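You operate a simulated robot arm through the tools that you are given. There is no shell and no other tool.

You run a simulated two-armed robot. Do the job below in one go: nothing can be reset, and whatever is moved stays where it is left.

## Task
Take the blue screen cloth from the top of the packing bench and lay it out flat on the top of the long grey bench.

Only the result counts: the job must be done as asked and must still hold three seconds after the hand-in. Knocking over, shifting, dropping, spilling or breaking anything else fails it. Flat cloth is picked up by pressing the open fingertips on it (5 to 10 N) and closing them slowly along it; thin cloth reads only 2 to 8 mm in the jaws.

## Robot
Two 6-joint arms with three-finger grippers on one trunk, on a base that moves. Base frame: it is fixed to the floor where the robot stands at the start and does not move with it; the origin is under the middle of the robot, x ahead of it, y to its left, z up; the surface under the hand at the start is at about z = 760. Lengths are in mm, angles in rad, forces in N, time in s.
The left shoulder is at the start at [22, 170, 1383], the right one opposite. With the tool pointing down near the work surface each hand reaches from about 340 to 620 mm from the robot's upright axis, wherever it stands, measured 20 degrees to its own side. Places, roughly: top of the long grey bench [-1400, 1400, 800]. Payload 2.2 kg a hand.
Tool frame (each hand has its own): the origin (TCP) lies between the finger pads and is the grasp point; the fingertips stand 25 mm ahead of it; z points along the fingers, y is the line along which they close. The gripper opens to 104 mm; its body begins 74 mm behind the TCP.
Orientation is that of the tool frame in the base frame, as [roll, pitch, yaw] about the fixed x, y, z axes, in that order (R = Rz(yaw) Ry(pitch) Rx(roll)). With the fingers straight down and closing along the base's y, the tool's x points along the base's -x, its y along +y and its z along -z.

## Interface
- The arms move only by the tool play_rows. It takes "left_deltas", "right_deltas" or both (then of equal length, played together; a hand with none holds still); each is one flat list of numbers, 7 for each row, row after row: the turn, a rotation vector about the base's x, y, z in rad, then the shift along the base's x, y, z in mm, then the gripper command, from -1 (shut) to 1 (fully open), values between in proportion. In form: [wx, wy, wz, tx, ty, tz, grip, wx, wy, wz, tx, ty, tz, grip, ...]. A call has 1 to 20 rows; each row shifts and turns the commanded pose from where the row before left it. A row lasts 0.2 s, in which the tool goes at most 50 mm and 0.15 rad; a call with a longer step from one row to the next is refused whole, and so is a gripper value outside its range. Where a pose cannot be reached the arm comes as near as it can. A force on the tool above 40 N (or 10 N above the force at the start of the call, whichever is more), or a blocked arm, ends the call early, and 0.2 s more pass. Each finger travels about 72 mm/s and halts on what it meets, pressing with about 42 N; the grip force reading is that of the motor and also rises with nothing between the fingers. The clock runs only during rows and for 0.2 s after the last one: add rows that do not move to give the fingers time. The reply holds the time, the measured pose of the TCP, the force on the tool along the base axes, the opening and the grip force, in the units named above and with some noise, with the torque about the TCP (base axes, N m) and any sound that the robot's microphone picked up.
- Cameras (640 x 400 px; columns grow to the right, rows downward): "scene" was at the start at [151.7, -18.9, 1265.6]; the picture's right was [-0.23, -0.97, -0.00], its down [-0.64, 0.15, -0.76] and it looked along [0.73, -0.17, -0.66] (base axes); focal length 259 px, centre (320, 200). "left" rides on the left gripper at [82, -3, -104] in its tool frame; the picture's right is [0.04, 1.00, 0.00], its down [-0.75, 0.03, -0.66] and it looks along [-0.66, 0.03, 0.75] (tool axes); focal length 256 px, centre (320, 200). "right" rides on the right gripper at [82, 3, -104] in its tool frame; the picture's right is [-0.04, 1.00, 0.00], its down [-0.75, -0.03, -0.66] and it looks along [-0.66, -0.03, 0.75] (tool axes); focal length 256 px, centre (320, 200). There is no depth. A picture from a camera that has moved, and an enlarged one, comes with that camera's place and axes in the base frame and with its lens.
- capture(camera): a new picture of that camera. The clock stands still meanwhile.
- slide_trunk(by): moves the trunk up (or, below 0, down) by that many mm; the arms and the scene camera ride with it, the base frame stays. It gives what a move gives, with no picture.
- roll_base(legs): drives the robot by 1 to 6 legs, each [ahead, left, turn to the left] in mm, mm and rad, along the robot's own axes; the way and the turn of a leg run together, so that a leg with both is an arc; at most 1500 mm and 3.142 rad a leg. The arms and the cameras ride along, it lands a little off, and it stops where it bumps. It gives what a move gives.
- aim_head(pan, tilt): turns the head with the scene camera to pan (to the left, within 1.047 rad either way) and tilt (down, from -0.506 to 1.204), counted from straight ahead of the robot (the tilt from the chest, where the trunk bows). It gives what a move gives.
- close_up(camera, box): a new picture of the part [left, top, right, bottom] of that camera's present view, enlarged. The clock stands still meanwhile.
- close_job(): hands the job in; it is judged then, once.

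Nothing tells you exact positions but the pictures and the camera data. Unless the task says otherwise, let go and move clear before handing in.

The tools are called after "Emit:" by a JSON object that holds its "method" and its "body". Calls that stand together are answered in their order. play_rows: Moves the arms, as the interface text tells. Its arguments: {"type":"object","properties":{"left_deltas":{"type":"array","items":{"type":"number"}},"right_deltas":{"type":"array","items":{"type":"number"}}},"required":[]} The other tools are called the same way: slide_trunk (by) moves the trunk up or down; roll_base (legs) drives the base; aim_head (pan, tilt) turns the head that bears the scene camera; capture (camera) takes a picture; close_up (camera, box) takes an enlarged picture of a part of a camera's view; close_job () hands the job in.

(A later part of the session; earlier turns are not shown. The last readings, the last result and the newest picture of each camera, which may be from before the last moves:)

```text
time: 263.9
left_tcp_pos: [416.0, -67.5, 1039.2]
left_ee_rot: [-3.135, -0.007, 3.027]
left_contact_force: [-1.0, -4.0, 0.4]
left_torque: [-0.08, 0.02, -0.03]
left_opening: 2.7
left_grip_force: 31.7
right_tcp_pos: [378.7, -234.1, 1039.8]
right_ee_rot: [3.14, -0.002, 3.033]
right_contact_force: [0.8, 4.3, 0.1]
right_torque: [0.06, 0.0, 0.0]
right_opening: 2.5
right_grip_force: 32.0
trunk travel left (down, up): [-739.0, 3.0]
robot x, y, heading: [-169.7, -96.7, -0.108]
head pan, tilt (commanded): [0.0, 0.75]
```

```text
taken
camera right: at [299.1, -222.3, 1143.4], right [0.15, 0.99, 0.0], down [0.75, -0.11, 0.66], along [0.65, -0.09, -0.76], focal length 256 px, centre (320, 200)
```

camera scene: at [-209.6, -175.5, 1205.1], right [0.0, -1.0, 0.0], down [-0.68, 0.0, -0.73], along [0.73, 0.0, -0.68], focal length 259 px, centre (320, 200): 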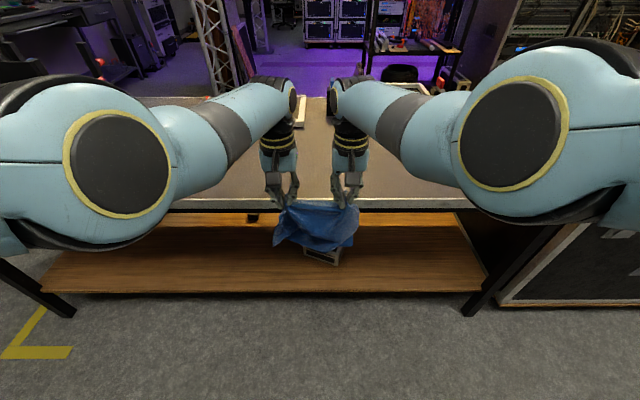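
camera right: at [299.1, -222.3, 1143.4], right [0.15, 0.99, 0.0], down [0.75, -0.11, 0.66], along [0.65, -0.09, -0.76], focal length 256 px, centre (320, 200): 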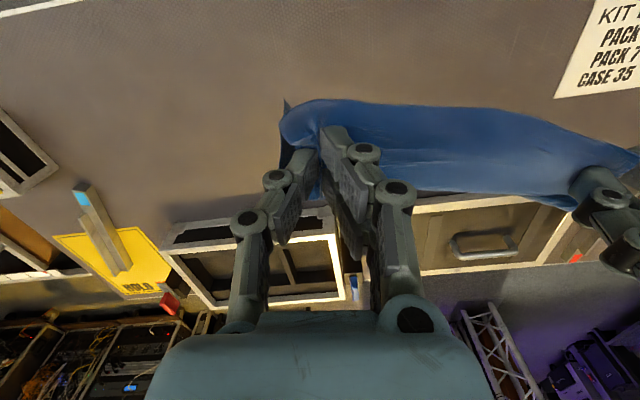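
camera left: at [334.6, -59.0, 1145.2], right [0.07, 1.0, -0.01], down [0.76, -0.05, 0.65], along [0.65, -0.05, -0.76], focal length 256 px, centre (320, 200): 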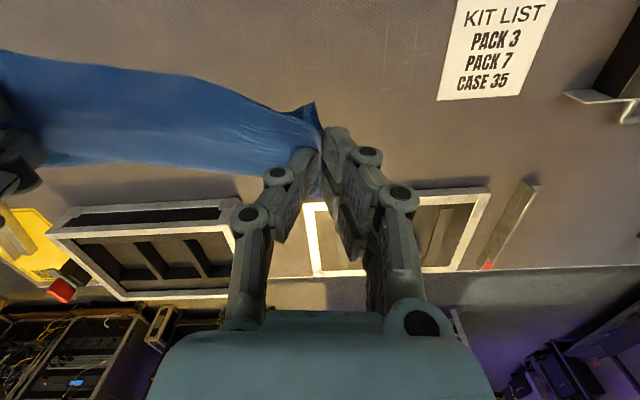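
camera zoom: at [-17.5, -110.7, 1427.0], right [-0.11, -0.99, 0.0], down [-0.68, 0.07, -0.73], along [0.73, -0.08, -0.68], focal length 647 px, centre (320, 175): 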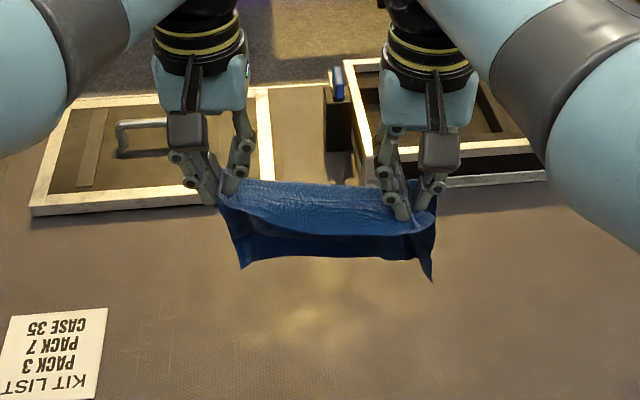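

This is a clean full-width curtain now. I'll bring the right hand level with the left, back away, and turn to the grey bench.

Emit:
{"method": "play_rows", "body": {"right_deltas": [0, 0, 0, 5, -0.5, 0, -1, 0, 0, 0, 5, -0.5, 0, -1, 0, 0, 0, 5, -0.5, 0, -1, 0, 0, 0, 5, -0.5, 0, -1]}}

Emit:
{"method": "roll_base", "body": {"legs": [[-100, 0, 0]]}}

Emit:
{"method": "roll_base", "body": {"legs": [[0, 0, 1.624], [0, 0, 1.624]]}}

Emit:
{"method": "capture", "body": {"camera": "scene"}}

```text
time: 264.9
left_tcp_pos: [416.6, -67.2, 1039.4]
left_ee_rot: [-3.134, -0.007, 3.026]
left_contact_force: [0.0, -1.8, -0.3]
left_torque: [-0.07, 0.02, -0.03]
left_opening: 2.8
left_grip_force: 32.1
right_tcp_pos: [398.6, -237.7, 1039.8]
right_ee_rot: [3.139, -0.003, 3.035]
right_contact_force: [-0.6, 2.2, -1.1]
right_torque: [0.01, 0.0, -0.03]
right_opening: 2.4
right_grip_force: 31.7
trunk travel left (down, up): [-739.0, 3.0]
robot x, y, heading: [-167.5, -92.8, -0.109]
head pan, tilt (commanded): [0.0, 0.75]
```

```text
time: 266.1
left_tcp_pos: [314.5, -57.0, 1042.1]
left_ee_rot: [-3.135, -0.004, 3.024]
left_contact_force: [-0.4, -1.3, 0.0]
left_torque: [-0.06, 0.02, -0.01]
left_opening: 2.6
left_grip_force: 31.6
right_tcp_pos: [295.7, -227.4, 1040.7]
right_ee_rot: [3.139, -0.001, 3.034]
right_contact_force: [-0.8, 2.1, 0.9]
right_torque: [0.0, -0.01, 0.0]
right_opening: 2.6
right_grip_force: 31.6
trunk travel left (down, up): [-739.0, 3.0]
robot x, y, heading: [-272.4, -84.0, -0.108]
head pan, tilt (commanded): [0.0, 0.75]
```

```text
time: 274.4
left_tcp_pos: [-848.5, -178.1, 1040.4]
left_ee_rot: [-3.134, -0.007, -0.003]
left_contact_force: [-0.7, 3.0, 0.0]
left_torque: [0.06, -0.01, 0.0]
left_opening: 2.5
left_grip_force: 31.7
right_tcp_pos: [-850.4, -7.7, 1040.1]
right_ee_rot: [3.14, 0.001, 0.006]
right_contact_force: [0.2, -3.1, -0.2]
right_torque: [-0.1, 0.0, -0.04]
right_opening: 2.5
right_grip_force: 31.5
trunk travel left (down, up): [-739.0, 3.0]
robot x, y, heading: [-268.4, -82.4, -3.135]
head pan, tilt (commanded): [0.0, 0.75]
```

```text
taken
camera scene: at [-425.5, -84.5, 1427.1], right [-0.01, 1.0, 0.0], down [0.68, 0.0, -0.73], along [-0.73, -0.01, -0.68], focal length 259 px, centre (320, 200)
```

scene: 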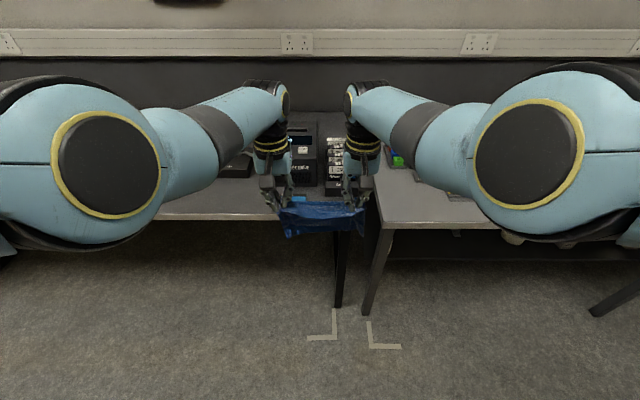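

Both hands still hold firm and the hem is square to the bench. Now I strafe to the pocket at the near end and survey it from there.

Emit:
{"method": "roll_base", "body": {"legs": [[0, -333, -0.006]]}}

Emit:
{"method": "capture", "body": {"camera": "right"}}

Emit:
{"method": "capture", "body": {"camera": "left"}}

Emit:
{"method": "close_up", "body": {"camera": "scene", "box": [220, 110, 500, 270]}}

```text
time: 276.6
left_tcp_pos: [-849.9, 162.5, 1040.4]
left_ee_rot: [-3.135, -0.007, -0.009]
left_contact_force: [0.8, 2.2, 0.7]
left_torque: [0.05, 0.03, -0.03]
left_opening: 2.5
left_grip_force: 31.8
right_tcp_pos: [-851.6, 333.1, 1040.0]
right_ee_rot: [3.137, 0.0, 0.002]
right_contact_force: [0.0, -3.0, 0.3]
right_torque: [-0.04, -0.01, -0.07]
right_opening: 2.5
right_grip_force: 31.9
trunk travel left (down, up): [-739.0, 3.0]
robot x, y, heading: [-268.8, 257.3, -3.142]
head pan, tilt (commanded): [0.0, 0.75]
```

```text
taken
camera right: at [-769.0, 330.5, 1143.5], right [-0.04, -1.0, 0.0], down [-0.75, 0.03, 0.66], along [-0.66, 0.02, -0.75], focal length 256 px, centre (320, 200)
```

right: 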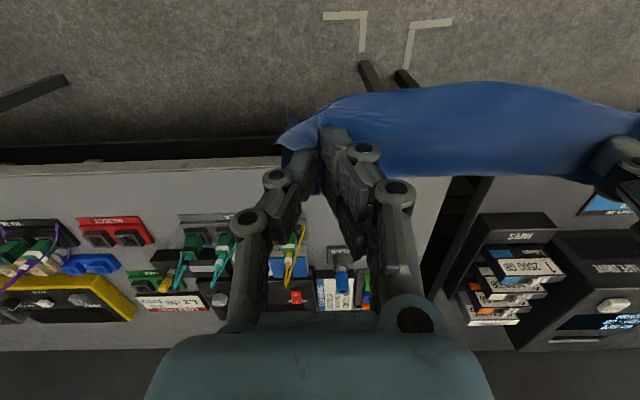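

```text
taken
camera left: at [-770.3, 165.9, 1145.6], right [0.03, -1.0, -0.01], down [-0.76, -0.03, 0.65], along [-0.65, -0.02, -0.76], focal length 256 px, centre (320, 200)
```

left: 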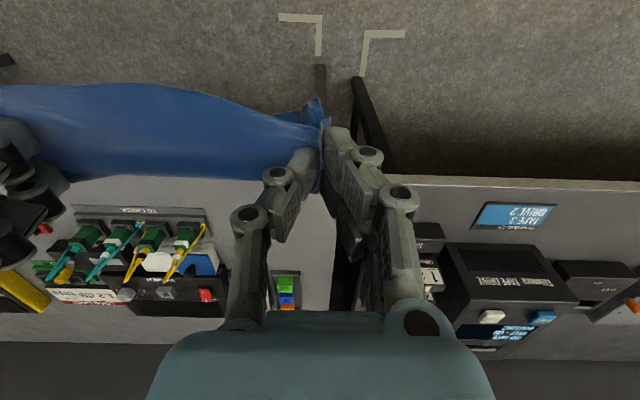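

```text
2.29 times, centred on (360, 190) of scene
camera zoom: at [-427.0, 254.4, 1427.1], right [0.0, 1.0, 0.0], down [0.68, 0.0, -0.73], along [-0.73, 0.0, -0.68], focal length 592 px, centre (229, 223)
```

zoom: 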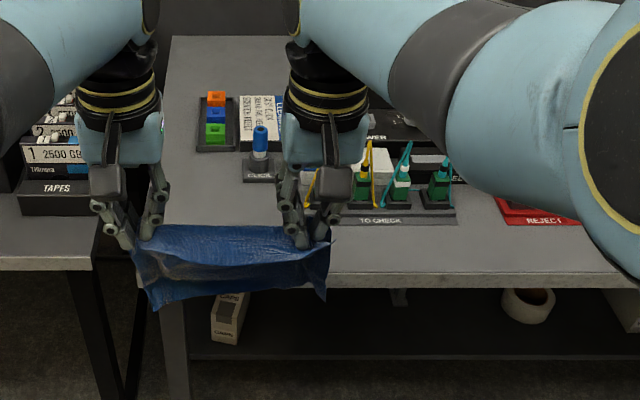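

I now have the pocket measured: front edge x≈-1003, the tall "CLICK" tool at x≈-1208 (about 90 mm high), the tray at y≥374 and the bench end at y≈125. I'll move in with the cloth high, approaching carefully so it can't swing into the CLICK tool.

Emit:
{"method": "roll_base", "body": {"legs": [[150, 4, 0]]}}

Emit:
{"method": "roll_base", "body": {"legs": [[80, 0, 0]]}}

Emit:
{"method": "roll_base", "body": {"legs": [[40, 0, 0]]}}

Emit:
{"method": "capture", "body": {"camera": "scene"}}

Emit:
{"method": "capture", "body": {"camera": "right"}}

Emit:
{"method": "capture", "body": {"camera": "left"}}

```text
time: 277.9
left_tcp_pos: [-1000.8, 158.3, 1039.5]
left_ee_rot: [-3.135, -0.006, -0.006]
left_contact_force: [0.5, 1.6, -0.1]
left_torque: [0.05, 0.01, -0.04]
left_opening: 2.2
left_grip_force: 31.6
right_tcp_pos: [-1000.9, 328.7, 1039.5]
right_ee_rot: [3.14, -0.001, -0.001]
right_contact_force: [-0.4, -1.8, -0.1]
right_torque: [-0.04, -0.01, -0.03]
right_opening: 2.7
right_grip_force: 31.6
trunk travel left (down, up): [-739.0, 3.0]
robot x, y, heading: [-422.3, 252.6, -3.141]
head pan, tilt (commanded): [0.0, 0.75]
```

```text
time: 279.0
left_tcp_pos: [-1082.3, 157.9, 1040.4]
left_ee_rot: [-3.134, -0.008, -0.008]
left_contact_force: [0.9, 1.7, 0.1]
left_torque: [0.06, 0.0, -0.02]
left_opening: 2.5
left_grip_force: 32.5
right_tcp_pos: [-1083.0, 329.2, 1039.8]
right_ee_rot: [3.138, -0.002, -0.001]
right_contact_force: [-0.2, -2.1, -0.5]
right_torque: [-0.06, 0.0, -0.09]
right_opening: 2.9
right_grip_force: 31.8
trunk travel left (down, up): [-739.0, 3.0]
robot x, y, heading: [-501.5, 251.4, -3.143]
head pan, tilt (commanded): [0.0, 0.75]
```

```text
time: 279.9
left_tcp_pos: [-1118.4, 159.5, 1042.9]
left_ee_rot: [-3.134, -0.002, -0.008]
left_contact_force: [1.3, 1.3, 0.2]
left_torque: [0.05, 0.02, -0.04]
left_opening: 2.7
left_grip_force: 31.4
right_tcp_pos: [-1119.5, 330.6, 1041.2]
right_ee_rot: [3.137, 0.003, 0.0]
right_contact_force: [0.0, -1.1, 1.3]
right_torque: [-0.02, 0.06, -0.06]
right_opening: 2.6
right_grip_force: 31.9
trunk travel left (down, up): [-739.0, 3.0]
robot x, y, heading: [-539.4, 251.0, -3.147]
head pan, tilt (commanded): [0.0, 0.75]
```

```text
taken
camera scene: at [-693.9, 250.0, 1427.6], right [0.0, 1.0, 0.0], down [0.68, 0.0, -0.73], along [-0.73, 0.0, -0.68], focal length 259 px, centre (320, 200)
```

scene: 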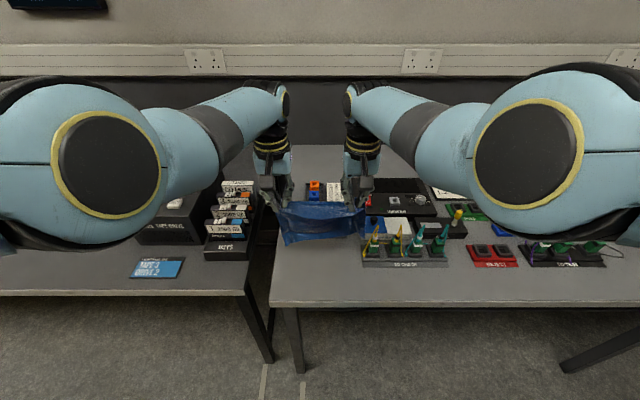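

```text
taken
camera right: at [-1036.3, 326.2, 1144.8], right [-0.04, -1.0, 0.0], down [-0.75, 0.03, 0.66], along [-0.66, 0.02, -0.75], focal length 256 px, centre (320, 200)
```

right: 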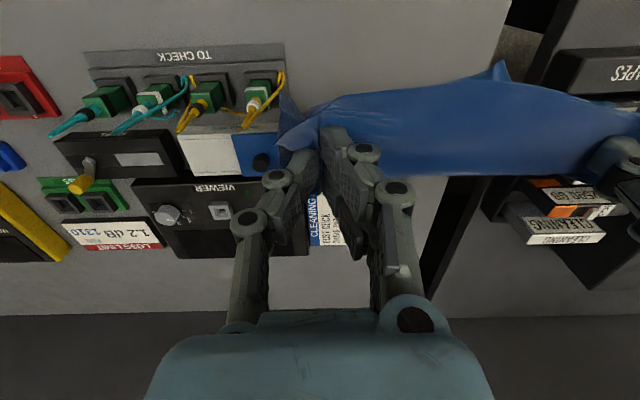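

```text
taken
camera left: at [-1037.8, 162.3, 1146.8], right [0.03, -1.0, -0.01], down [-0.76, -0.03, 0.65], along [-0.65, -0.02, -0.76], focal length 256 px, centre (320, 200)
```

left: 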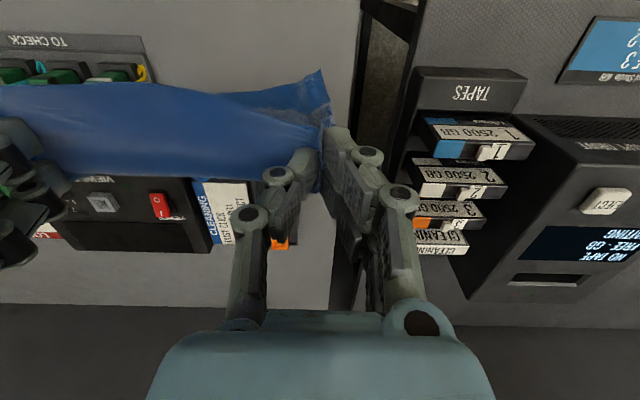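

Emit:
{"method": "roll_base", "body": {"legs": [[25, 4, 0.004]]}}

Emit:
{"method": "roll_base", "body": {"legs": [[20, 0, 0]]}}

Emit:
{"method": "aim_head", "body": {"pan": 0.0, "tilt": 0.95}}

Emit:
{"method": "close_up", "body": {"camera": "scene", "box": [220, 60, 460, 220]}}

Emit:
{"method": "capture", "body": {"camera": "right"}}

```text
time: 280.7
left_tcp_pos: [-1143.3, 153.6, 1041.1]
left_ee_rot: [-3.136, -0.003, -0.002]
left_contact_force: [0.8, 0.4, -0.1]
left_torque: [0.07, 0.03, -0.03]
left_opening: 2.1
left_grip_force: 31.8
right_tcp_pos: [-1144.9, 323.1, 1040.6]
right_ee_rot: [3.139, 0.001, 0.004]
right_contact_force: [0.0, -0.5, 0.4]
right_torque: [-0.02, 0.01, -0.05]
right_opening: 2.5
right_grip_force: 31.4
trunk travel left (down, up): [-739.0, 3.0]
robot x, y, heading: [-567.1, 245.1, -3.139]
head pan, tilt (commanded): [0.0, 0.75]
```

```text
time: 281.5
left_tcp_pos: [-1163.5, 152.4, 1040.9]
left_ee_rot: [-3.134, -0.006, -0.004]
left_contact_force: [0.9, 0.6, 0.2]
left_torque: [0.03, 0.04, -0.02]
left_opening: 2.6
left_grip_force: 31.1
right_tcp_pos: [-1165.4, 322.3, 1040.3]
right_ee_rot: [3.138, -0.001, 0.005]
right_contact_force: [0.1, -0.7, 0.2]
right_torque: [-0.03, 0.0, -0.03]
right_opening: 2.3
right_grip_force: 30.6
trunk travel left (down, up): [-739.0, 3.0]
robot x, y, heading: [-586.5, 244.7, -3.137]
head pan, tilt (commanded): [0.0, 0.75]
```

```text
time: 282.2
left_tcp_pos: [-1164.8, 153.0, 1040.3]
left_ee_rot: [-3.135, -0.009, -0.004]
left_contact_force: [0.7, 0.3, -0.5]
left_torque: [-0.02, 0.0, -0.02]
left_opening: 2.9
left_grip_force: 32.0
right_tcp_pos: [-1167.7, 321.2, 1039.7]
right_ee_rot: [3.137, -0.002, 0.005]
right_contact_force: [-1.0, -1.8, 0.1]
right_torque: [0.01, -0.04, -0.04]
right_opening: 2.4
right_grip_force: 31.6
trunk travel left (down, up): [-739.0, 3.0]
robot x, y, heading: [-589.7, 248.3, -3.134]
head pan, tilt (commanded): [0.0, 0.949]
```

```text
2.50 times, centred on (340, 140) of scene
camera zoom: at [-732.8, 245.4, 1411.5], right [-0.01, 1.0, 0.0], down [0.81, 0.0, -0.58], along [-0.58, 0.0, -0.81], focal length 647 px, centre (270, 350)
```

zoom: 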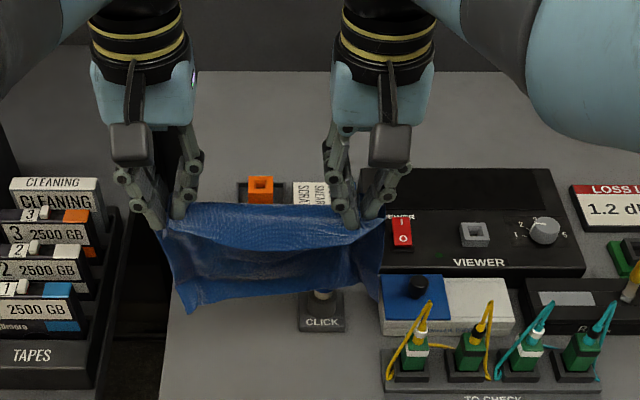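

```text
taken
camera right: at [-1084.6, 319.7, 1143.0], right [-0.04, -1.0, 0.0], down [-0.76, 0.03, 0.65], along [-0.65, 0.02, -0.76], focal length 256 px, centre (320, 200)
```

right: 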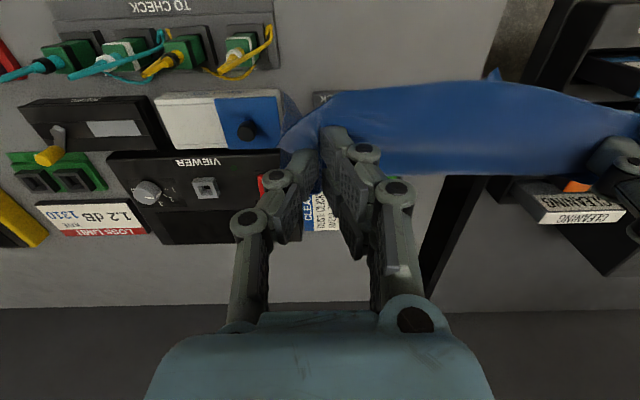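

I can see the pocket clearly from above, with the CLICK tool about 40 mm ahead of the hanging cloth. I'll land the far hem short of it and, if needed, slide the cloth forward afterwards. Lowering now.

Emit:
{"method": "roll_base", "body": {"legs": [[8, 0, 0]]}}

Emit:
{"method": "slide_trunk", "body": {"by": -35}}

Emit:
{"method": "slide_trunk", "body": {"by": -12}}

Emit:
{"method": "close_up", "body": {"camera": "scene", "box": [220, 60, 460, 220]}}

```text
time: 282.9
left_tcp_pos: [-1171.9, 151.4, 1041.1]
left_ee_rot: [-3.134, -0.008, -0.002]
left_contact_force: [0.9, 0.7, -0.2]
left_torque: [0.01, 0.04, 0.01]
left_opening: 2.9
left_grip_force: 31.8
right_tcp_pos: [-1173.7, 321.6, 1040.2]
right_ee_rot: [3.138, 0.0, 0.006]
right_contact_force: [0.2, -1.0, 0.2]
right_torque: [0.01, 0.0, 0.0]
right_opening: 2.5
right_grip_force: 30.8
trunk travel left (down, up): [-739.0, 3.0]
robot x, y, heading: [-597.1, 244.8, -3.138]
head pan, tilt (commanded): [0.0, 0.949]
```

```text
time: 283.7
left_tcp_pos: [-1171.7, 153.6, 1005.3]
left_ee_rot: [-3.135, -0.008, -0.003]
left_contact_force: [0.6, 0.7, -0.2]
left_torque: [0.05, 0.03, -0.02]
left_opening: 2.5
left_grip_force: 31.7
right_tcp_pos: [-1174.2, 322.0, 1003.6]
right_ee_rot: [3.136, -0.002, 0.005]
right_contact_force: [0.1, -0.5, 0.7]
right_torque: [-0.07, 0.01, 0.01]
right_opening: 2.9
right_grip_force: 31.9
trunk travel left (down, up): [-704.0, 38.0]
robot x, y, heading: [-598.2, 246.0, -3.14]
head pan, tilt (commanded): [0.0, 0.949]
```

```text
time: 284.3
left_tcp_pos: [-1172.9, 152.5, 994.2]
left_ee_rot: [-3.133, -0.006, -0.004]
left_contact_force: [0.3, 0.3, -0.1]
left_torque: [0.04, 0.01, -0.05]
left_opening: 2.8
left_grip_force: 32.2
right_tcp_pos: [-1174.3, 320.7, 993.0]
right_ee_rot: [3.137, -0.001, 0.004]
right_contact_force: [1.0, -1.5, -0.3]
right_torque: [-0.05, 0.02, -0.05]
right_opening: 2.8
right_grip_force: 32.6
trunk travel left (down, up): [-692.0, 50.0]
robot x, y, heading: [-594.8, 248.3, -3.133]
head pan, tilt (commanded): [0.0, 0.949]
```

```text
2.50 times, centred on (340, 140) of scene
camera zoom: at [-739.4, 245.4, 1364.5], right [-0.01, 1.0, 0.0], down [0.81, 0.0, -0.58], along [-0.58, 0.0, -0.81], focal length 647 px, centre (270, 350)
```

zoom: 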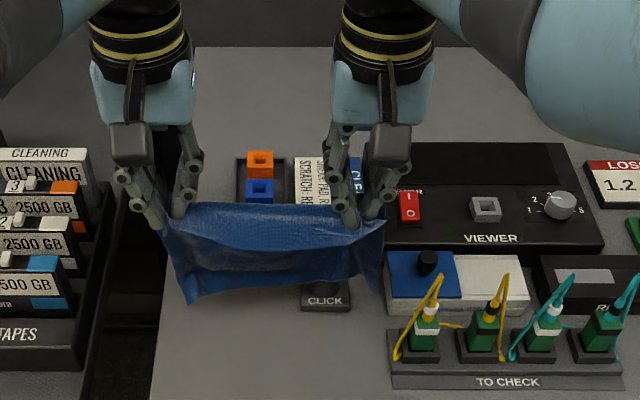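

Emit:
{"method": "slide_trunk", "body": {"by": -15}}

Emit:
{"method": "close_up", "body": {"camera": "scene", "box": [270, 120, 390, 200]}}

```text
time: 285.0
left_tcp_pos: [-1171.6, 152.8, 978.6]
left_ee_rot: [-3.133, -0.008, -0.003]
left_contact_force: [0.5, 0.6, 0.5]
left_torque: [0.01, -0.03, -0.02]
left_opening: 2.4
left_grip_force: 32.3
right_tcp_pos: [-1173.8, 322.7, 977.3]
right_ee_rot: [3.139, -0.002, 0.005]
right_contact_force: [-1.1, -1.0, -0.1]
right_torque: [-0.03, 0.01, -0.02]
right_opening: 2.3
right_grip_force: 30.8
trunk travel left (down, up): [-677.0, 65.0]
robot x, y, heading: [-597.8, 244.2, -3.138]
head pan, tilt (commanded): [0.0, 0.949]
```

```text
5.00 times, centred on (330, 160) of scene
camera zoom: at [-739.5, 245.4, 1349.5], right [-0.01, 1.0, 0.0], down [0.81, 0.0, -0.58], along [-0.58, 0.0, -0.81], focal length 1295 px, centre (270, 400)
```

zoom: 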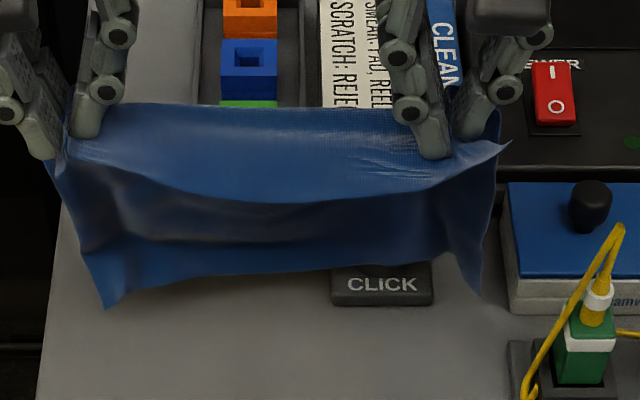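

Emit:
{"method": "slide_trunk", "body": {"by": -10}}

Emit:
{"method": "close_up", "body": {"camera": "scene", "box": [270, 120, 390, 200]}}

Emit:
{"method": "roll_base", "body": {"legs": [[-10, 0, 0]]}}

Emit:
{"method": "close_up", "body": {"camera": "scene", "box": [270, 120, 390, 200]}}

```text
time: 285.6
left_tcp_pos: [-1172.2, 152.1, 968.7]
left_ee_rot: [-3.136, -0.007, -0.002]
left_contact_force: [0.0, 0.7, -0.6]
left_torque: [-0.02, 0.0, -0.05]
left_opening: 2.6
left_grip_force: 31.6
right_tcp_pos: [-1173.0, 321.7, 968.5]
right_ee_rot: [3.14, -0.001, 0.005]
right_contact_force: [0.8, -1.2, 0.3]
right_torque: [-0.02, -0.01, -0.03]
right_opening: 2.2
right_grip_force: 29.9
trunk travel left (down, up): [-667.0, 75.0]
robot x, y, heading: [-591.3, 246.7, -3.137]
head pan, tilt (commanded): [0.0, 0.949]
```

```text
5.00 times, centred on (330, 160) of scene
camera zoom: at [-739.6, 245.4, 1339.4], right [-0.01, 1.0, 0.0], down [0.81, 0.0, -0.58], along [-0.58, 0.0, -0.81], focal length 1295 px, centre (270, 400)
```

zoom: 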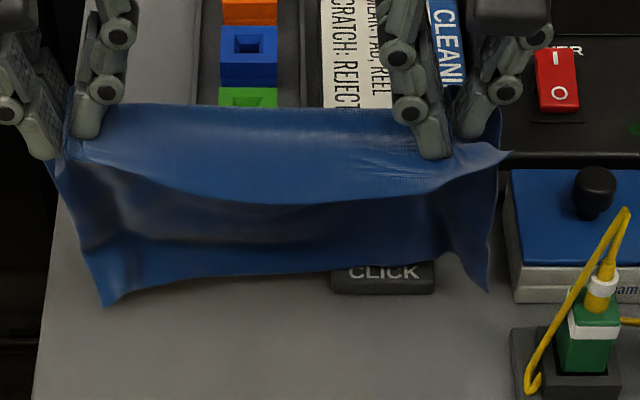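

```text
time: 286.3
left_tcp_pos: [-1163.3, 152.7, 967.7]
left_ee_rot: [-3.134, -0.009, -0.003]
left_contact_force: [-0.1, -0.3, -0.1]
left_torque: [0.02, 0.02, -0.02]
left_opening: 2.6
left_grip_force: 30.9
right_tcp_pos: [-1163.9, 322.0, 968.0]
right_ee_rot: [3.138, -0.003, 0.005]
right_contact_force: [0.1, -0.7, -0.4]
right_torque: [-0.08, -0.03, -0.01]
right_opening: 3.0
right_grip_force: 33.7
trunk travel left (down, up): [-667.0, 75.0]
robot x, y, heading: [-583.5, 242.4, -3.138]
head pan, tilt (commanded): [0.0, 0.949]
```

```text
5.00 times, centred on (330, 160) of scene
camera zoom: at [-730.7, 245.4, 1339.3], right [-0.01, 1.0, 0.0], down [0.81, 0.0, -0.58], along [-0.58, 0.0, -0.81], focal length 1295 px, centre (270, 400)
```

zoom: 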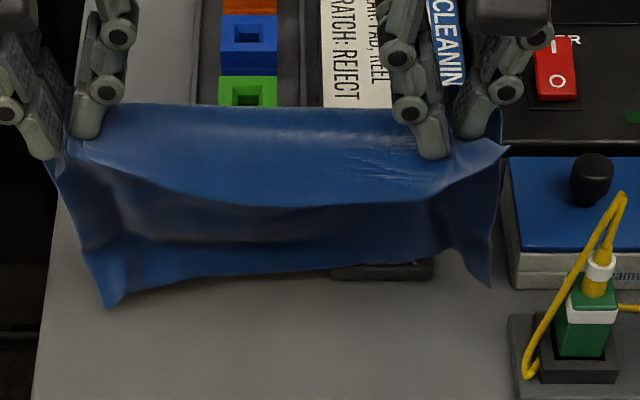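

Emit:
{"method": "slide_trunk", "body": {"by": -18}}

Emit:
{"method": "close_up", "body": {"camera": "scene", "box": [270, 120, 390, 200]}}

Emit:
{"method": "slide_trunk", "body": {"by": -10}}

Emit:
{"method": "close_up", "body": {"camera": "scene", "box": [270, 120, 390, 200]}}

```text
time: 286.9
left_tcp_pos: [-1162.3, 153.1, 950.0]
left_ee_rot: [-3.135, -0.007, -0.004]
left_contact_force: [0.0, 0.7, -0.1]
left_torque: [-0.01, 0.02, 0.01]
left_opening: 2.6
left_grip_force: 31.7
right_tcp_pos: [-1163.6, 321.6, 950.7]
right_ee_rot: [3.139, -0.002, 0.006]
right_contact_force: [0.5, -1.4, 0.3]
right_torque: [-0.04, 0.0, 0.0]
right_opening: 2.2
right_grip_force: 30.8
trunk travel left (down, up): [-649.0, 93.0]
robot x, y, heading: [-588.5, 246.8, -3.134]
head pan, tilt (commanded): [0.0, 0.949]
```

```text
5.00 times, centred on (330, 160) of scene
camera zoom: at [-729.0, 245.5, 1321.5], right [-0.01, 1.0, 0.0], down [0.81, 0.0, -0.58], along [-0.58, 0.0, -0.81], focal length 1295 px, centre (270, 400)
```

zoom: 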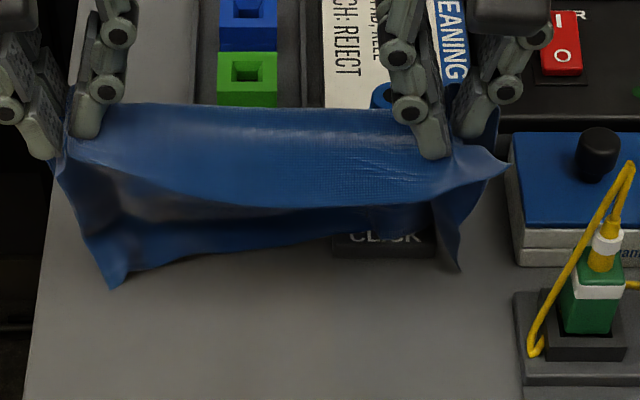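

```text
time: 287.5
left_tcp_pos: [-1163.0, 153.6, 940.6]
left_ee_rot: [-3.136, -0.007, -0.004]
left_contact_force: [0.3, -0.5, 0.4]
left_torque: [0.01, 0.0, -0.02]
left_opening: 2.6
left_grip_force: 31.5
right_tcp_pos: [-1163.6, 322.2, 940.5]
right_ee_rot: [3.136, -0.001, 0.007]
right_contact_force: [-0.3, -1.5, -0.1]
right_torque: [-0.07, -0.02, -0.01]
right_opening: 3.0
right_grip_force: 33.0
trunk travel left (down, up): [-639.0, 103.0]
robot x, y, heading: [-585.9, 243.7, -3.139]
head pan, tilt (commanded): [0.0, 0.949]
```

```text
5.00 times, centred on (330, 160) of scene
camera zoom: at [-729.6, 245.4, 1311.4], right [-0.01, 1.0, 0.0], down [0.81, 0.0, -0.58], along [-0.58, 0.0, -0.81], focal length 1295 px, centre (270, 400)
```

zoom: 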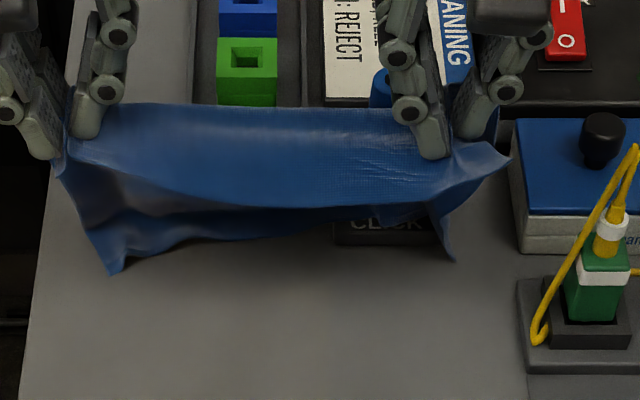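

The far hem has touched down just in front of the CLICK tool. I'll back away now and lower in small steps.

Emit:
{"method": "roll_base", "body": {"legs": [[-16, 0, 0]]}}

Emit:
{"method": "close_up", "body": {"camera": "scene", "box": [270, 120, 390, 200]}}

Emit:
{"method": "slide_trunk", "body": {"by": -12}}

Emit:
{"method": "roll_base", "body": {"legs": [[-16, 0, 0]]}}

Emit:
{"method": "close_up", "body": {"camera": "scene", "box": [270, 120, 390, 200]}}

```text
time: 288.3
left_tcp_pos: [-1146.1, 152.0, 940.3]
left_ee_rot: [-3.135, -0.007, -0.004]
left_contact_force: [-0.4, -0.5, -1.0]
left_torque: [0.04, 0.0, -0.05]
left_opening: 2.4
left_grip_force: 31.7
right_tcp_pos: [-1148.3, 322.0, 939.7]
right_ee_rot: [3.138, -0.003, 0.004]
right_contact_force: [0.5, 1.1, 1.1]
right_torque: [0.01, 0.04, -0.04]
right_opening: 2.3
right_grip_force: 31.5
trunk travel left (down, up): [-639.0, 103.0]
robot x, y, heading: [-567.1, 245.0, -3.138]
head pan, tilt (commanded): [0.0, 0.949]
```

```text
5.00 times, centred on (330, 160) of scene
camera zoom: at [-714.5, 245.5, 1311.3], right [0.0, 1.0, 0.0], down [0.81, 0.0, -0.58], along [-0.58, 0.0, -0.81], focal length 1295 px, centre (270, 400)
```

zoom: 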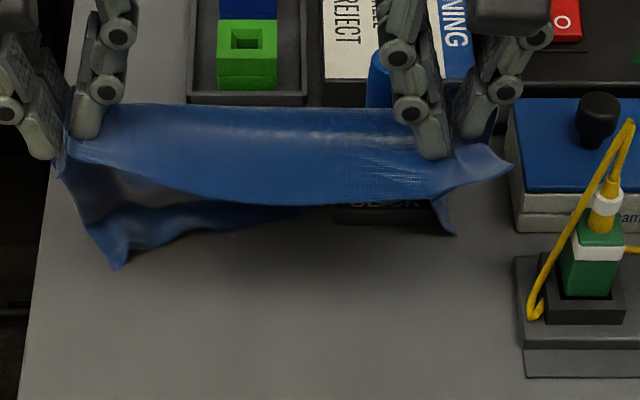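

```text
time: 288.9
left_tcp_pos: [-1146.5, 152.9, 929.2]
left_ee_rot: [-3.134, -0.008, -0.004]
left_contact_force: [1.5, -0.9, -0.1]
left_torque: [-0.02, 0.01, -0.04]
left_opening: 2.5
left_grip_force: 31.6
right_tcp_pos: [-1148.4, 322.2, 927.7]
right_ee_rot: [3.136, 0.0, 0.003]
right_contact_force: [0.0, 1.6, 0.8]
right_torque: [0.04, 0.01, 0.01]
right_opening: 2.2
right_grip_force: 29.3
trunk travel left (down, up): [-627.0, 115.0]
robot x, y, heading: [-566.6, 247.0, -3.141]
head pan, tilt (commanded): [0.0, 0.949]
```

```text
time: 289.7
left_tcp_pos: [-1132.1, 152.6, 928.5]
left_ee_rot: [-3.136, -0.007, -0.003]
left_contact_force: [1.0, 1.1, -0.8]
left_torque: [0.01, 0.03, 0.01]
left_opening: 2.6
left_grip_force: 32.0
right_tcp_pos: [-1133.4, 322.5, 926.5]
right_ee_rot: [3.138, -0.002, 0.004]
right_contact_force: [0.1, 0.3, -0.9]
right_torque: [-0.12, 0.02, -0.01]
right_opening: 2.4
right_grip_force: 30.0
trunk travel left (down, up): [-627.0, 115.0]
robot x, y, heading: [-552.0, 246.0, -3.136]
head pan, tilt (commanded): [0.0, 0.949]
```

```text
5.00 times, centred on (330, 160) of scene
camera zoom: at [-699.0, 245.6, 1299.3], right [0.0, 1.0, 0.0], down [0.81, 0.0, -0.58], along [-0.58, 0.0, -0.81], focal length 1295 px, centre (270, 400)
```

zoom: 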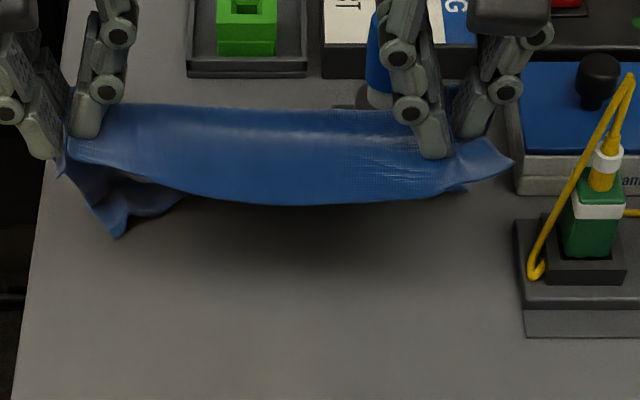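

Emit:
{"method": "capture", "body": {"camera": "right"}}

Emit:
{"method": "capture", "body": {"camera": "left"}}

```text
taken
camera right: at [-1050.7, 320.1, 1031.2], right [-0.04, -1.0, 0.0], down [-0.76, 0.03, 0.65], along [-0.65, 0.02, -0.76], focal length 256 px, centre (320, 200)
```

right: 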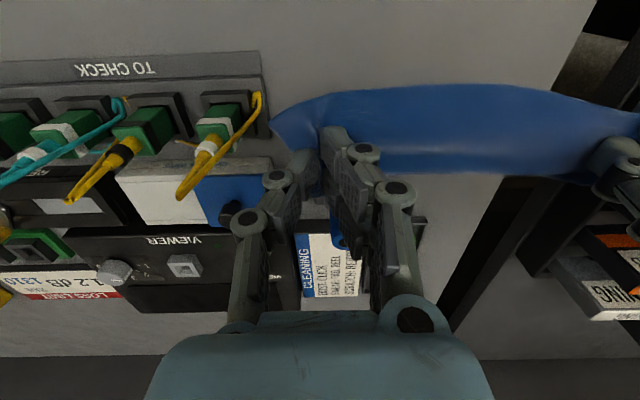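

```text
taken
camera left: at [-1051.6, 156.7, 1033.2], right [0.04, -1.0, -0.01], down [-0.76, -0.03, 0.65], along [-0.65, -0.02, -0.76], focal length 256 px, centre (320, 200)
```

left: 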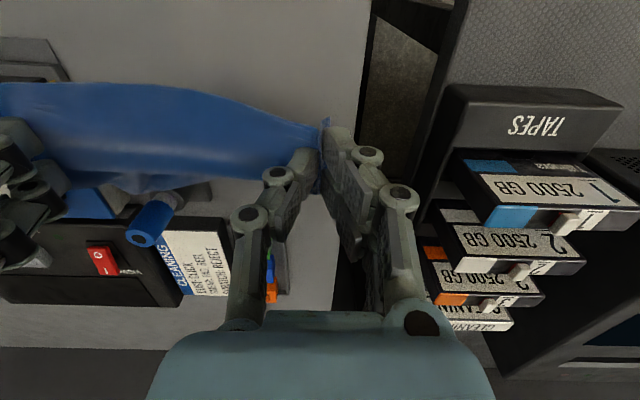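

Emit:
{"method": "slide_trunk", "body": {"by": -14}}

Emit:
{"method": "roll_base", "body": {"legs": [[-15, 0, 0]]}}

Emit:
{"method": "slide_trunk", "body": {"by": -14}}

Emit:
{"method": "roll_base", "body": {"legs": [[-15, 0, 0]]}}

Emit:
{"method": "capture", "body": {"camera": "scene"}}

Emit:
{"method": "capture", "body": {"camera": "left"}}

Emit:
{"method": "capture", "body": {"camera": "right"}}

```text
time: 290.3
left_tcp_pos: [-1130.4, 153.3, 915.6]
left_ee_rot: [-3.135, -0.008, -0.004]
left_contact_force: [-0.8, 0.9, 0.4]
left_torque: [0.03, 0.02, -0.02]
left_opening: 2.9
left_grip_force: 31.9
right_tcp_pos: [-1132.3, 321.7, 914.8]
right_ee_rot: [3.139, -0.002, 0.004]
right_contact_force: [-0.1, 0.4, 0.7]
right_torque: [-0.03, -0.02, -0.04]
right_opening: 2.3
right_grip_force: 29.8
trunk travel left (down, up): [-613.0, 129.0]
robot x, y, heading: [-552.0, 243.4, -3.136]
head pan, tilt (commanded): [0.0, 0.949]
```

```text
time: 291.1
left_tcp_pos: [-1117.0, 153.9, 912.8]
left_ee_rot: [-3.135, -0.006, -0.003]
left_contact_force: [0.3, -0.1, 0.2]
left_torque: [-0.01, 0.02, -0.01]
left_opening: 2.2
left_grip_force: 32.0
right_tcp_pos: [-1117.4, 322.5, 912.9]
right_ee_rot: [3.138, -0.001, 0.004]
right_contact_force: [-0.5, 0.3, -0.1]
right_torque: [-0.11, 0.01, -0.03]
right_opening: 3.4
right_grip_force: 35.1
trunk travel left (down, up): [-613.0, 129.0]
robot x, y, heading: [-543.7, 244.3, -3.131]
head pan, tilt (commanded): [0.0, 0.949]
```

```text
time: 291.7
left_tcp_pos: [-1116.8, 152.5, 899.7]
left_ee_rot: [-3.136, -0.007, -0.004]
left_contact_force: [0.8, 1.0, 0.1]
left_torque: [0.02, 0.04, -0.03]
left_opening: 2.7
left_grip_force: 31.5
right_tcp_pos: [-1118.1, 322.3, 899.8]
right_ee_rot: [3.138, -0.002, 0.003]
right_contact_force: [0.5, 0.7, 0.9]
right_torque: [0.09, 0.0, -0.03]
right_opening: 2.8
right_grip_force: 33.5
trunk travel left (down, up): [-599.0, 143.0]
robot x, y, heading: [-540.9, 245.6, -3.134]
head pan, tilt (commanded): [0.0, 0.949]
```

```text
time: 292.4
left_tcp_pos: [-1101.8, 154.8, 900.3]
left_ee_rot: [-3.135, -0.007, -0.003]
left_contact_force: [-0.1, 0.6, 0.2]
left_torque: [-0.01, 0.02, -0.03]
left_opening: 2.5
left_grip_force: 31.9
right_tcp_pos: [-1103.2, 322.8, 899.0]
right_ee_rot: [3.139, -0.002, 0.003]
right_contact_force: [0.1, -1.6, -0.3]
right_torque: [-0.08, 0.01, 0.01]
right_opening: 2.8
right_grip_force: 30.6
trunk travel left (down, up): [-599.0, 143.0]
robot x, y, heading: [-527.3, 244.9, -3.14]
head pan, tilt (commanded): [0.0, 0.949]
```

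```text
taken
camera scene: at [-669.5, 245.8, 1271.2], right [0.0, 1.0, 0.0], down [0.81, 0.0, -0.58], along [-0.58, 0.0, -0.81], focal length 259 px, centre (320, 200)
```

scene: 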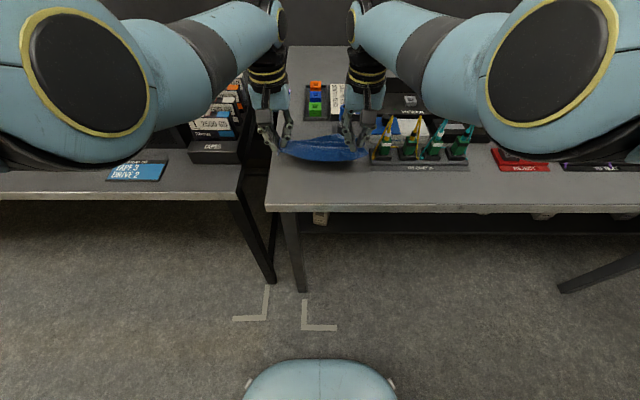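

```text
taken
camera left: at [-1022.1, 157.1, 1005.5], right [0.04, -1.0, -0.01], down [-0.76, -0.03, 0.65], along [-0.65, -0.02, -0.76], focal length 256 px, centre (320, 200)
```

left: 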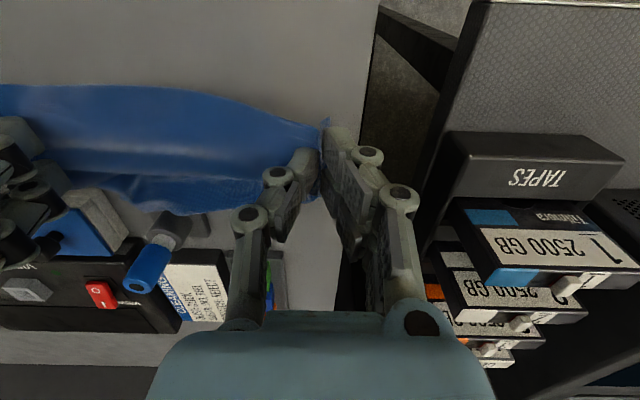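

```text
taken
camera right: at [-1021.1, 320.5, 1003.4], right [-0.04, -1.0, 0.0], down [-0.76, 0.03, 0.66], along [-0.65, 0.02, -0.76], focal length 256 px, centre (320, 200)
```

right: 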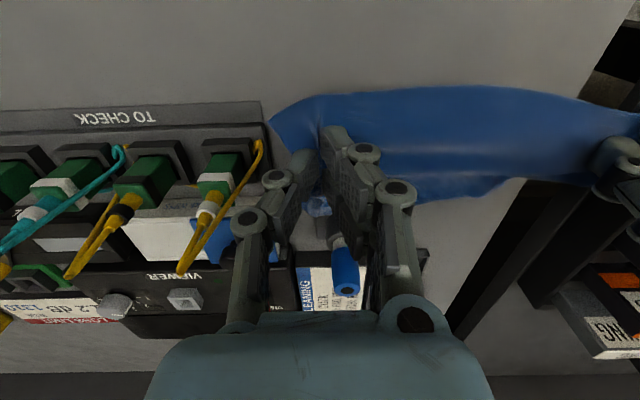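

Emit:
{"method": "roll_base", "body": {"legs": [[-8, 0, 0]]}}

Emit:
{"method": "slide_trunk", "body": {"by": -14}}

Emit:
{"method": "roll_base", "body": {"legs": [[-15, 0, 0]]}}

Emit:
{"method": "slide_trunk", "body": {"by": -16}}

Emit:
{"method": "roll_base", "body": {"legs": [[-16, 0, 0]]}}

Emit:
{"method": "slide_trunk", "body": {"by": -16}}

Emit:
{"method": "roll_base", "body": {"legs": [[-16, 0, 0]]}}

Emit:
{"method": "capture", "body": {"camera": "left"}}

Emit:
{"method": "capture", "body": {"camera": "right"}}

Emit:
{"method": "close_up", "body": {"camera": "scene", "box": [240, 100, 440, 230]}}

```text
time: 293.2
left_tcp_pos: [-1094.6, 153.6, 901.0]
left_ee_rot: [-3.132, -0.009, -0.003]
left_contact_force: [0.0, -0.2, -0.5]
left_torque: [-0.02, -0.02, -0.02]
left_opening: 2.8
left_grip_force: 31.6
right_tcp_pos: [-1096.2, 323.7, 900.5]
right_ee_rot: [3.138, -0.002, 0.003]
right_contact_force: [-0.9, -2.1, -0.5]
right_torque: [-0.1, -0.03, 0.01]
right_opening: 3.2
right_grip_force: 32.6
trunk travel left (down, up): [-599.0, 143.0]
robot x, y, heading: [-517.8, 244.0, -3.135]
head pan, tilt (commanded): [0.0, 0.949]
```

```text
time: 293.8
left_tcp_pos: [-1094.5, 153.6, 886.0]
left_ee_rot: [-3.136, -0.007, -0.004]
left_contact_force: [0.8, 0.6, 1.6]
left_torque: [0.04, 0.03, 0.0]
left_opening: 2.6
left_grip_force: 31.6
right_tcp_pos: [-1094.8, 322.4, 886.2]
right_ee_rot: [3.137, -0.002, 0.004]
right_contact_force: [-0.9, -0.5, -0.1]
right_torque: [-0.09, 0.01, 0.01]
right_opening: 3.1
right_grip_force: 34.9
trunk travel left (down, up): [-585.0, 157.0]
robot x, y, heading: [-516.9, 243.3, -3.137]
head pan, tilt (commanded): [0.0, 0.949]
```

```text
time: 294.6
left_tcp_pos: [-1079.1, 152.8, 886.7]
left_ee_rot: [-3.133, -0.006, -0.003]
left_contact_force: [0.2, 0.2, 0.0]
left_torque: [0.01, 0.03, -0.04]
left_opening: 2.6
left_grip_force: 31.2
right_tcp_pos: [-1080.5, 322.8, 885.0]
right_ee_rot: [3.137, -0.001, 0.004]
right_contact_force: [0.6, -0.9, 0.5]
right_torque: [-0.1, 0.02, 0.03]
right_opening: 2.8
right_grip_force: 29.5
trunk travel left (down, up): [-585.0, 157.0]
robot x, y, heading: [-499.1, 244.4, -3.139]
head pan, tilt (commanded): [0.0, 0.949]
```

```text
time: 295.2
left_tcp_pos: [-1079.3, 153.5, 870.7]
left_ee_rot: [-3.131, -0.004, -0.003]
left_contact_force: [-0.8, 0.5, 0.8]
left_torque: [-0.01, 0.01, -0.01]
left_opening: 2.3
left_grip_force: 32.0
right_tcp_pos: [-1081.1, 323.0, 870.6]
right_ee_rot: [3.138, -0.001, 0.003]
right_contact_force: [0.1, 0.2, 0.9]
right_torque: [0.03, 0.03, 0.04]
right_opening: 1.9
right_grip_force: 28.7
trunk travel left (down, up): [-569.0, 173.0]
robot x, y, heading: [-503.1, 247.6, -3.138]
head pan, tilt (commanded): [0.0, 0.949]
```

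```text
time: 296.0
left_tcp_pos: [-1063.9, 152.4, 870.9]
left_ee_rot: [-3.133, -0.007, -0.005]
left_contact_force: [0.1, 0.1, 0.4]
left_torque: [0.0, 0.05, -0.02]
left_opening: 2.8
left_grip_force: 31.8
right_tcp_pos: [-1065.1, 322.2, 869.4]
right_ee_rot: [3.137, -0.002, 0.005]
right_contact_force: [0.1, -0.5, -0.9]
right_torque: [-0.04, 0.0, -0.04]
right_opening: 3.5
right_grip_force: 35.6
trunk travel left (down, up): [-569.0, 173.0]
robot x, y, heading: [-487.6, 246.1, -3.132]
head pan, tilt (commanded): [0.0, 0.949]
```

```text
time: 296.6
left_tcp_pos: [-1063.5, 153.1, 854.7]
left_ee_rot: [-3.134, -0.005, -0.004]
left_contact_force: [-0.2, -0.2, 0.2]
left_torque: [0.02, 0.0, -0.04]
left_opening: 2.6
left_grip_force: 31.4
right_tcp_pos: [-1065.3, 321.6, 854.2]
right_ee_rot: [3.139, 0.0, 0.004]
right_contact_force: [-0.5, -1.9, -0.4]
right_torque: [-0.07, 0.04, -0.03]
right_opening: 3.1
right_grip_force: 32.2
trunk travel left (down, up): [-553.0, 189.0]
robot x, y, heading: [-486.1, 246.0, -3.139]
head pan, tilt (commanded): [0.0, 0.949]
```

```text
time: 297.4
left_tcp_pos: [-1047.6, 153.3, 853.5]
left_ee_rot: [-3.133, -0.004, -0.003]
left_contact_force: [0.8, -0.1, -0.2]
left_torque: [0.0, 0.06, -0.01]
left_opening: 2.5
left_grip_force: 31.7
right_tcp_pos: [-1049.6, 323.3, 855.0]
right_ee_rot: [3.138, -0.002, 0.003]
right_contact_force: [0.3, 0.3, -0.3]
right_torque: [0.01, 0.04, -0.01]
right_opening: 2.0
right_grip_force: 29.4
trunk travel left (down, up): [-553.0, 189.0]
robot x, y, heading: [-467.1, 249.9, -3.139]
head pan, tilt (commanded): [0.0, 0.949]
```

```text
taken
camera left: at [-967.9, 157.4, 959.9], right [0.04, -1.0, -0.01], down [-0.76, -0.03, 0.65], along [-0.65, -0.02, -0.76], focal length 256 px, centre (320, 200)
```

left: 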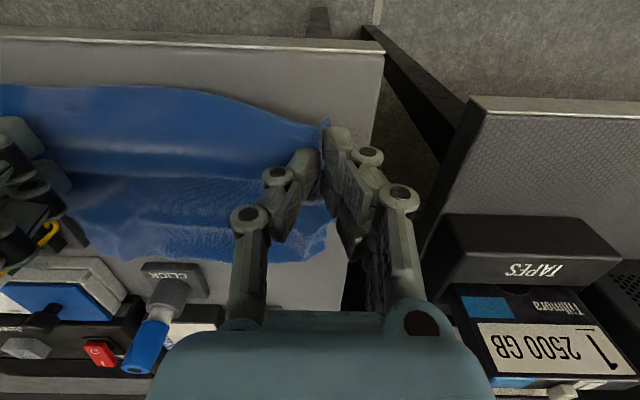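

```text
taken
camera right: at [-967.0, 320.7, 957.9], right [-0.04, -1.0, 0.0], down [-0.75, 0.03, 0.66], along [-0.66, 0.02, -0.76], focal length 256 px, centre (320, 200)
```

right: 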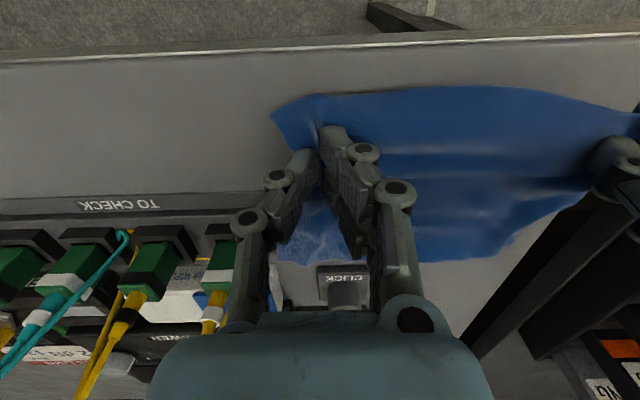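

```text
3.08 times, centred on (340, 165) of scene
camera zoom: at [-615.4, 246.1, 1225.0], right [0.0, 1.0, 0.0], down [0.81, 0.0, -0.58], along [-0.58, 0.0, -0.81], focal length 797 px, centre (258, 308)
```

zoom: 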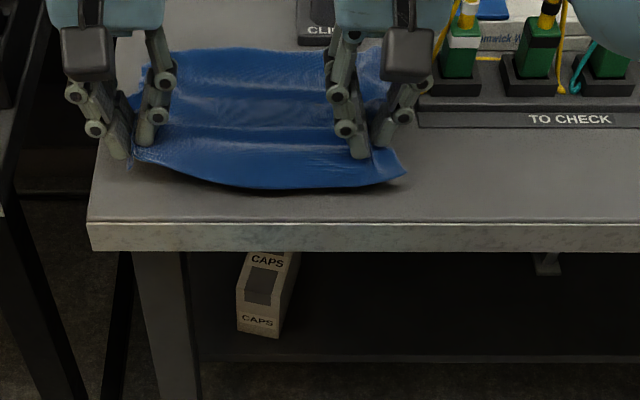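

It's lying beautifully in the pocket: the far edge is at x≈-1198, just short of the CLICK tool. I'll finish lowering and backing to the front edge.

Emit:
{"method": "slide_trunk", "body": {"by": -14}}

Emit:
{"method": "roll_base", "body": {"legs": [[-13, 0, 0]]}}

Emit:
{"method": "slide_trunk", "body": {"by": -12}}

Emit:
{"method": "roll_base", "body": {"legs": [[-11, 0, 0]]}}

Emit:
{"method": "capture", "body": {"camera": "left"}}

Emit:
{"method": "capture", "body": {"camera": "right"}}

Emit:
{"method": "close_up", "body": {"camera": "scene", "box": [240, 80, 440, 210]}}

```text
time: 298.0
left_tcp_pos: [-1048.1, 153.8, 840.5]
left_ee_rot: [-3.133, -0.004, -0.004]
left_contact_force: [1.2, -0.8, -0.3]
left_torque: [0.01, 0.01, -0.01]
left_opening: 2.4
left_grip_force: 31.6
right_tcp_pos: [-1049.7, 323.1, 841.1]
right_ee_rot: [3.138, -0.001, 0.004]
right_contact_force: [0.4, -1.9, 0.3]
right_torque: [-0.04, 0.02, 0.05]
right_opening: 2.2
right_grip_force: 29.5
trunk travel left (down, up): [-539.0, 203.0]
robot x, y, heading: [-471.3, 243.7, -3.136]
head pan, tilt (commanded): [0.0, 0.949]
```

```text
time: 298.8
left_tcp_pos: [-1036.2, 153.5, 841.0]
left_ee_rot: [-3.132, -0.004, -0.004]
left_contact_force: [0.7, 0.4, -0.4]
left_torque: [0.01, 0.01, -0.01]
left_opening: 2.5
left_grip_force: 31.7
right_tcp_pos: [-1037.4, 322.9, 840.3]
right_ee_rot: [3.138, -0.001, 0.004]
right_contact_force: [-0.5, -2.6, -0.8]
right_torque: [-0.05, -0.02, 0.02]
right_opening: 2.7
right_grip_force: 31.2
trunk travel left (down, up): [-539.0, 203.0]
robot x, y, heading: [-458.2, 245.3, -3.137]
head pan, tilt (commanded): [0.0, 0.949]
```

```text
time: 299.4
left_tcp_pos: [-1034.3, 153.5, 828.4]
left_ee_rot: [-3.133, -0.006, -0.003]
left_contact_force: [0.3, 0.5, -0.3]
left_torque: [-0.02, -0.02, -0.01]
left_opening: 2.5
left_grip_force: 31.9
right_tcp_pos: [-1036.2, 321.6, 827.4]
right_ee_rot: [3.138, -0.001, 0.003]
right_contact_force: [-2.0, -1.4, 0.1]
right_torque: [-0.13, -0.02, -0.02]
right_opening: 3.3
right_grip_force: 35.7
trunk travel left (down, up): [-527.0, 215.0]
robot x, y, heading: [-458.7, 242.8, -3.139]
head pan, tilt (commanded): [0.0, 0.949]
```

```text
time: 300.1
left_tcp_pos: [-1023.4, 154.0, 828.4]
left_ee_rot: [-3.134, -0.005, -0.004]
left_contact_force: [0.5, -0.6, 0.5]
left_torque: [0.01, 0.05, -0.02]
left_opening: 2.6
left_grip_force: 31.7
right_tcp_pos: [-1025.6, 322.6, 827.7]
right_ee_rot: [3.138, -0.002, 0.001]
right_contact_force: [0.8, 1.4, 0.3]
right_torque: [0.08, 0.05, -0.01]
right_opening: 1.6
right_grip_force: 30.5
trunk travel left (down, up): [-527.0, 215.0]
robot x, y, heading: [-446.6, 248.5, -3.141]
head pan, tilt (commanded): [0.0, 0.949]
```

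```text
taken
camera left: at [-944.0, 157.4, 934.0], right [0.04, -1.0, -0.01], down [-0.76, -0.03, 0.65], along [-0.65, -0.02, -0.76], focal length 256 px, centre (320, 200)
```

left: 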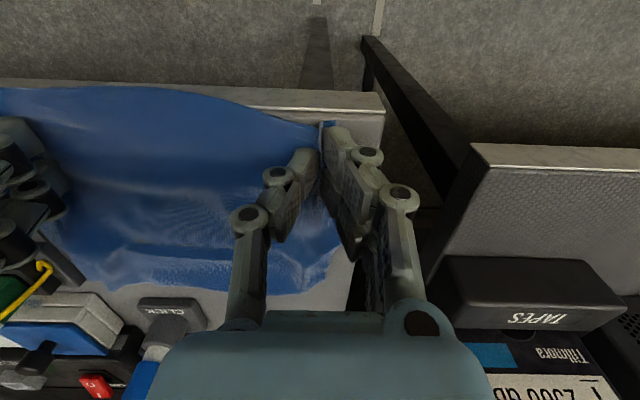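

```text
taken
camera right: at [-943.1, 320.8, 931.9], right [-0.04, -1.0, 0.0], down [-0.75, 0.03, 0.66], along [-0.66, 0.02, -0.76], focal length 256 px, centre (320, 200)
```

right: 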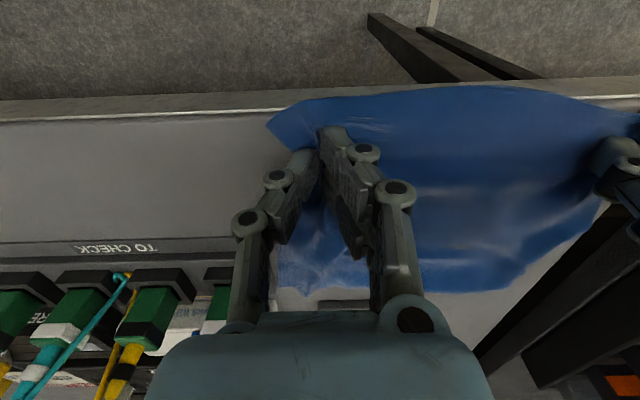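

```text
3.08 times, centred on (340, 145) of scene
camera zoom: at [-591.9, 246.2, 1198.7], right [0.0, 1.0, 0.0], down [0.81, 0.0, -0.58], along [-0.58, 0.0, -0.81], focal length 797 px, centre (258, 369)
```

zoom: 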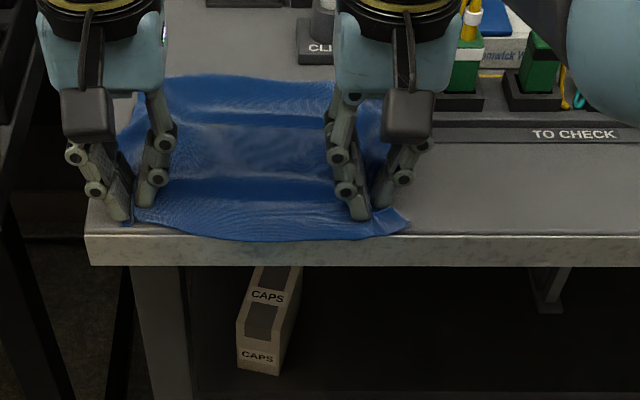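

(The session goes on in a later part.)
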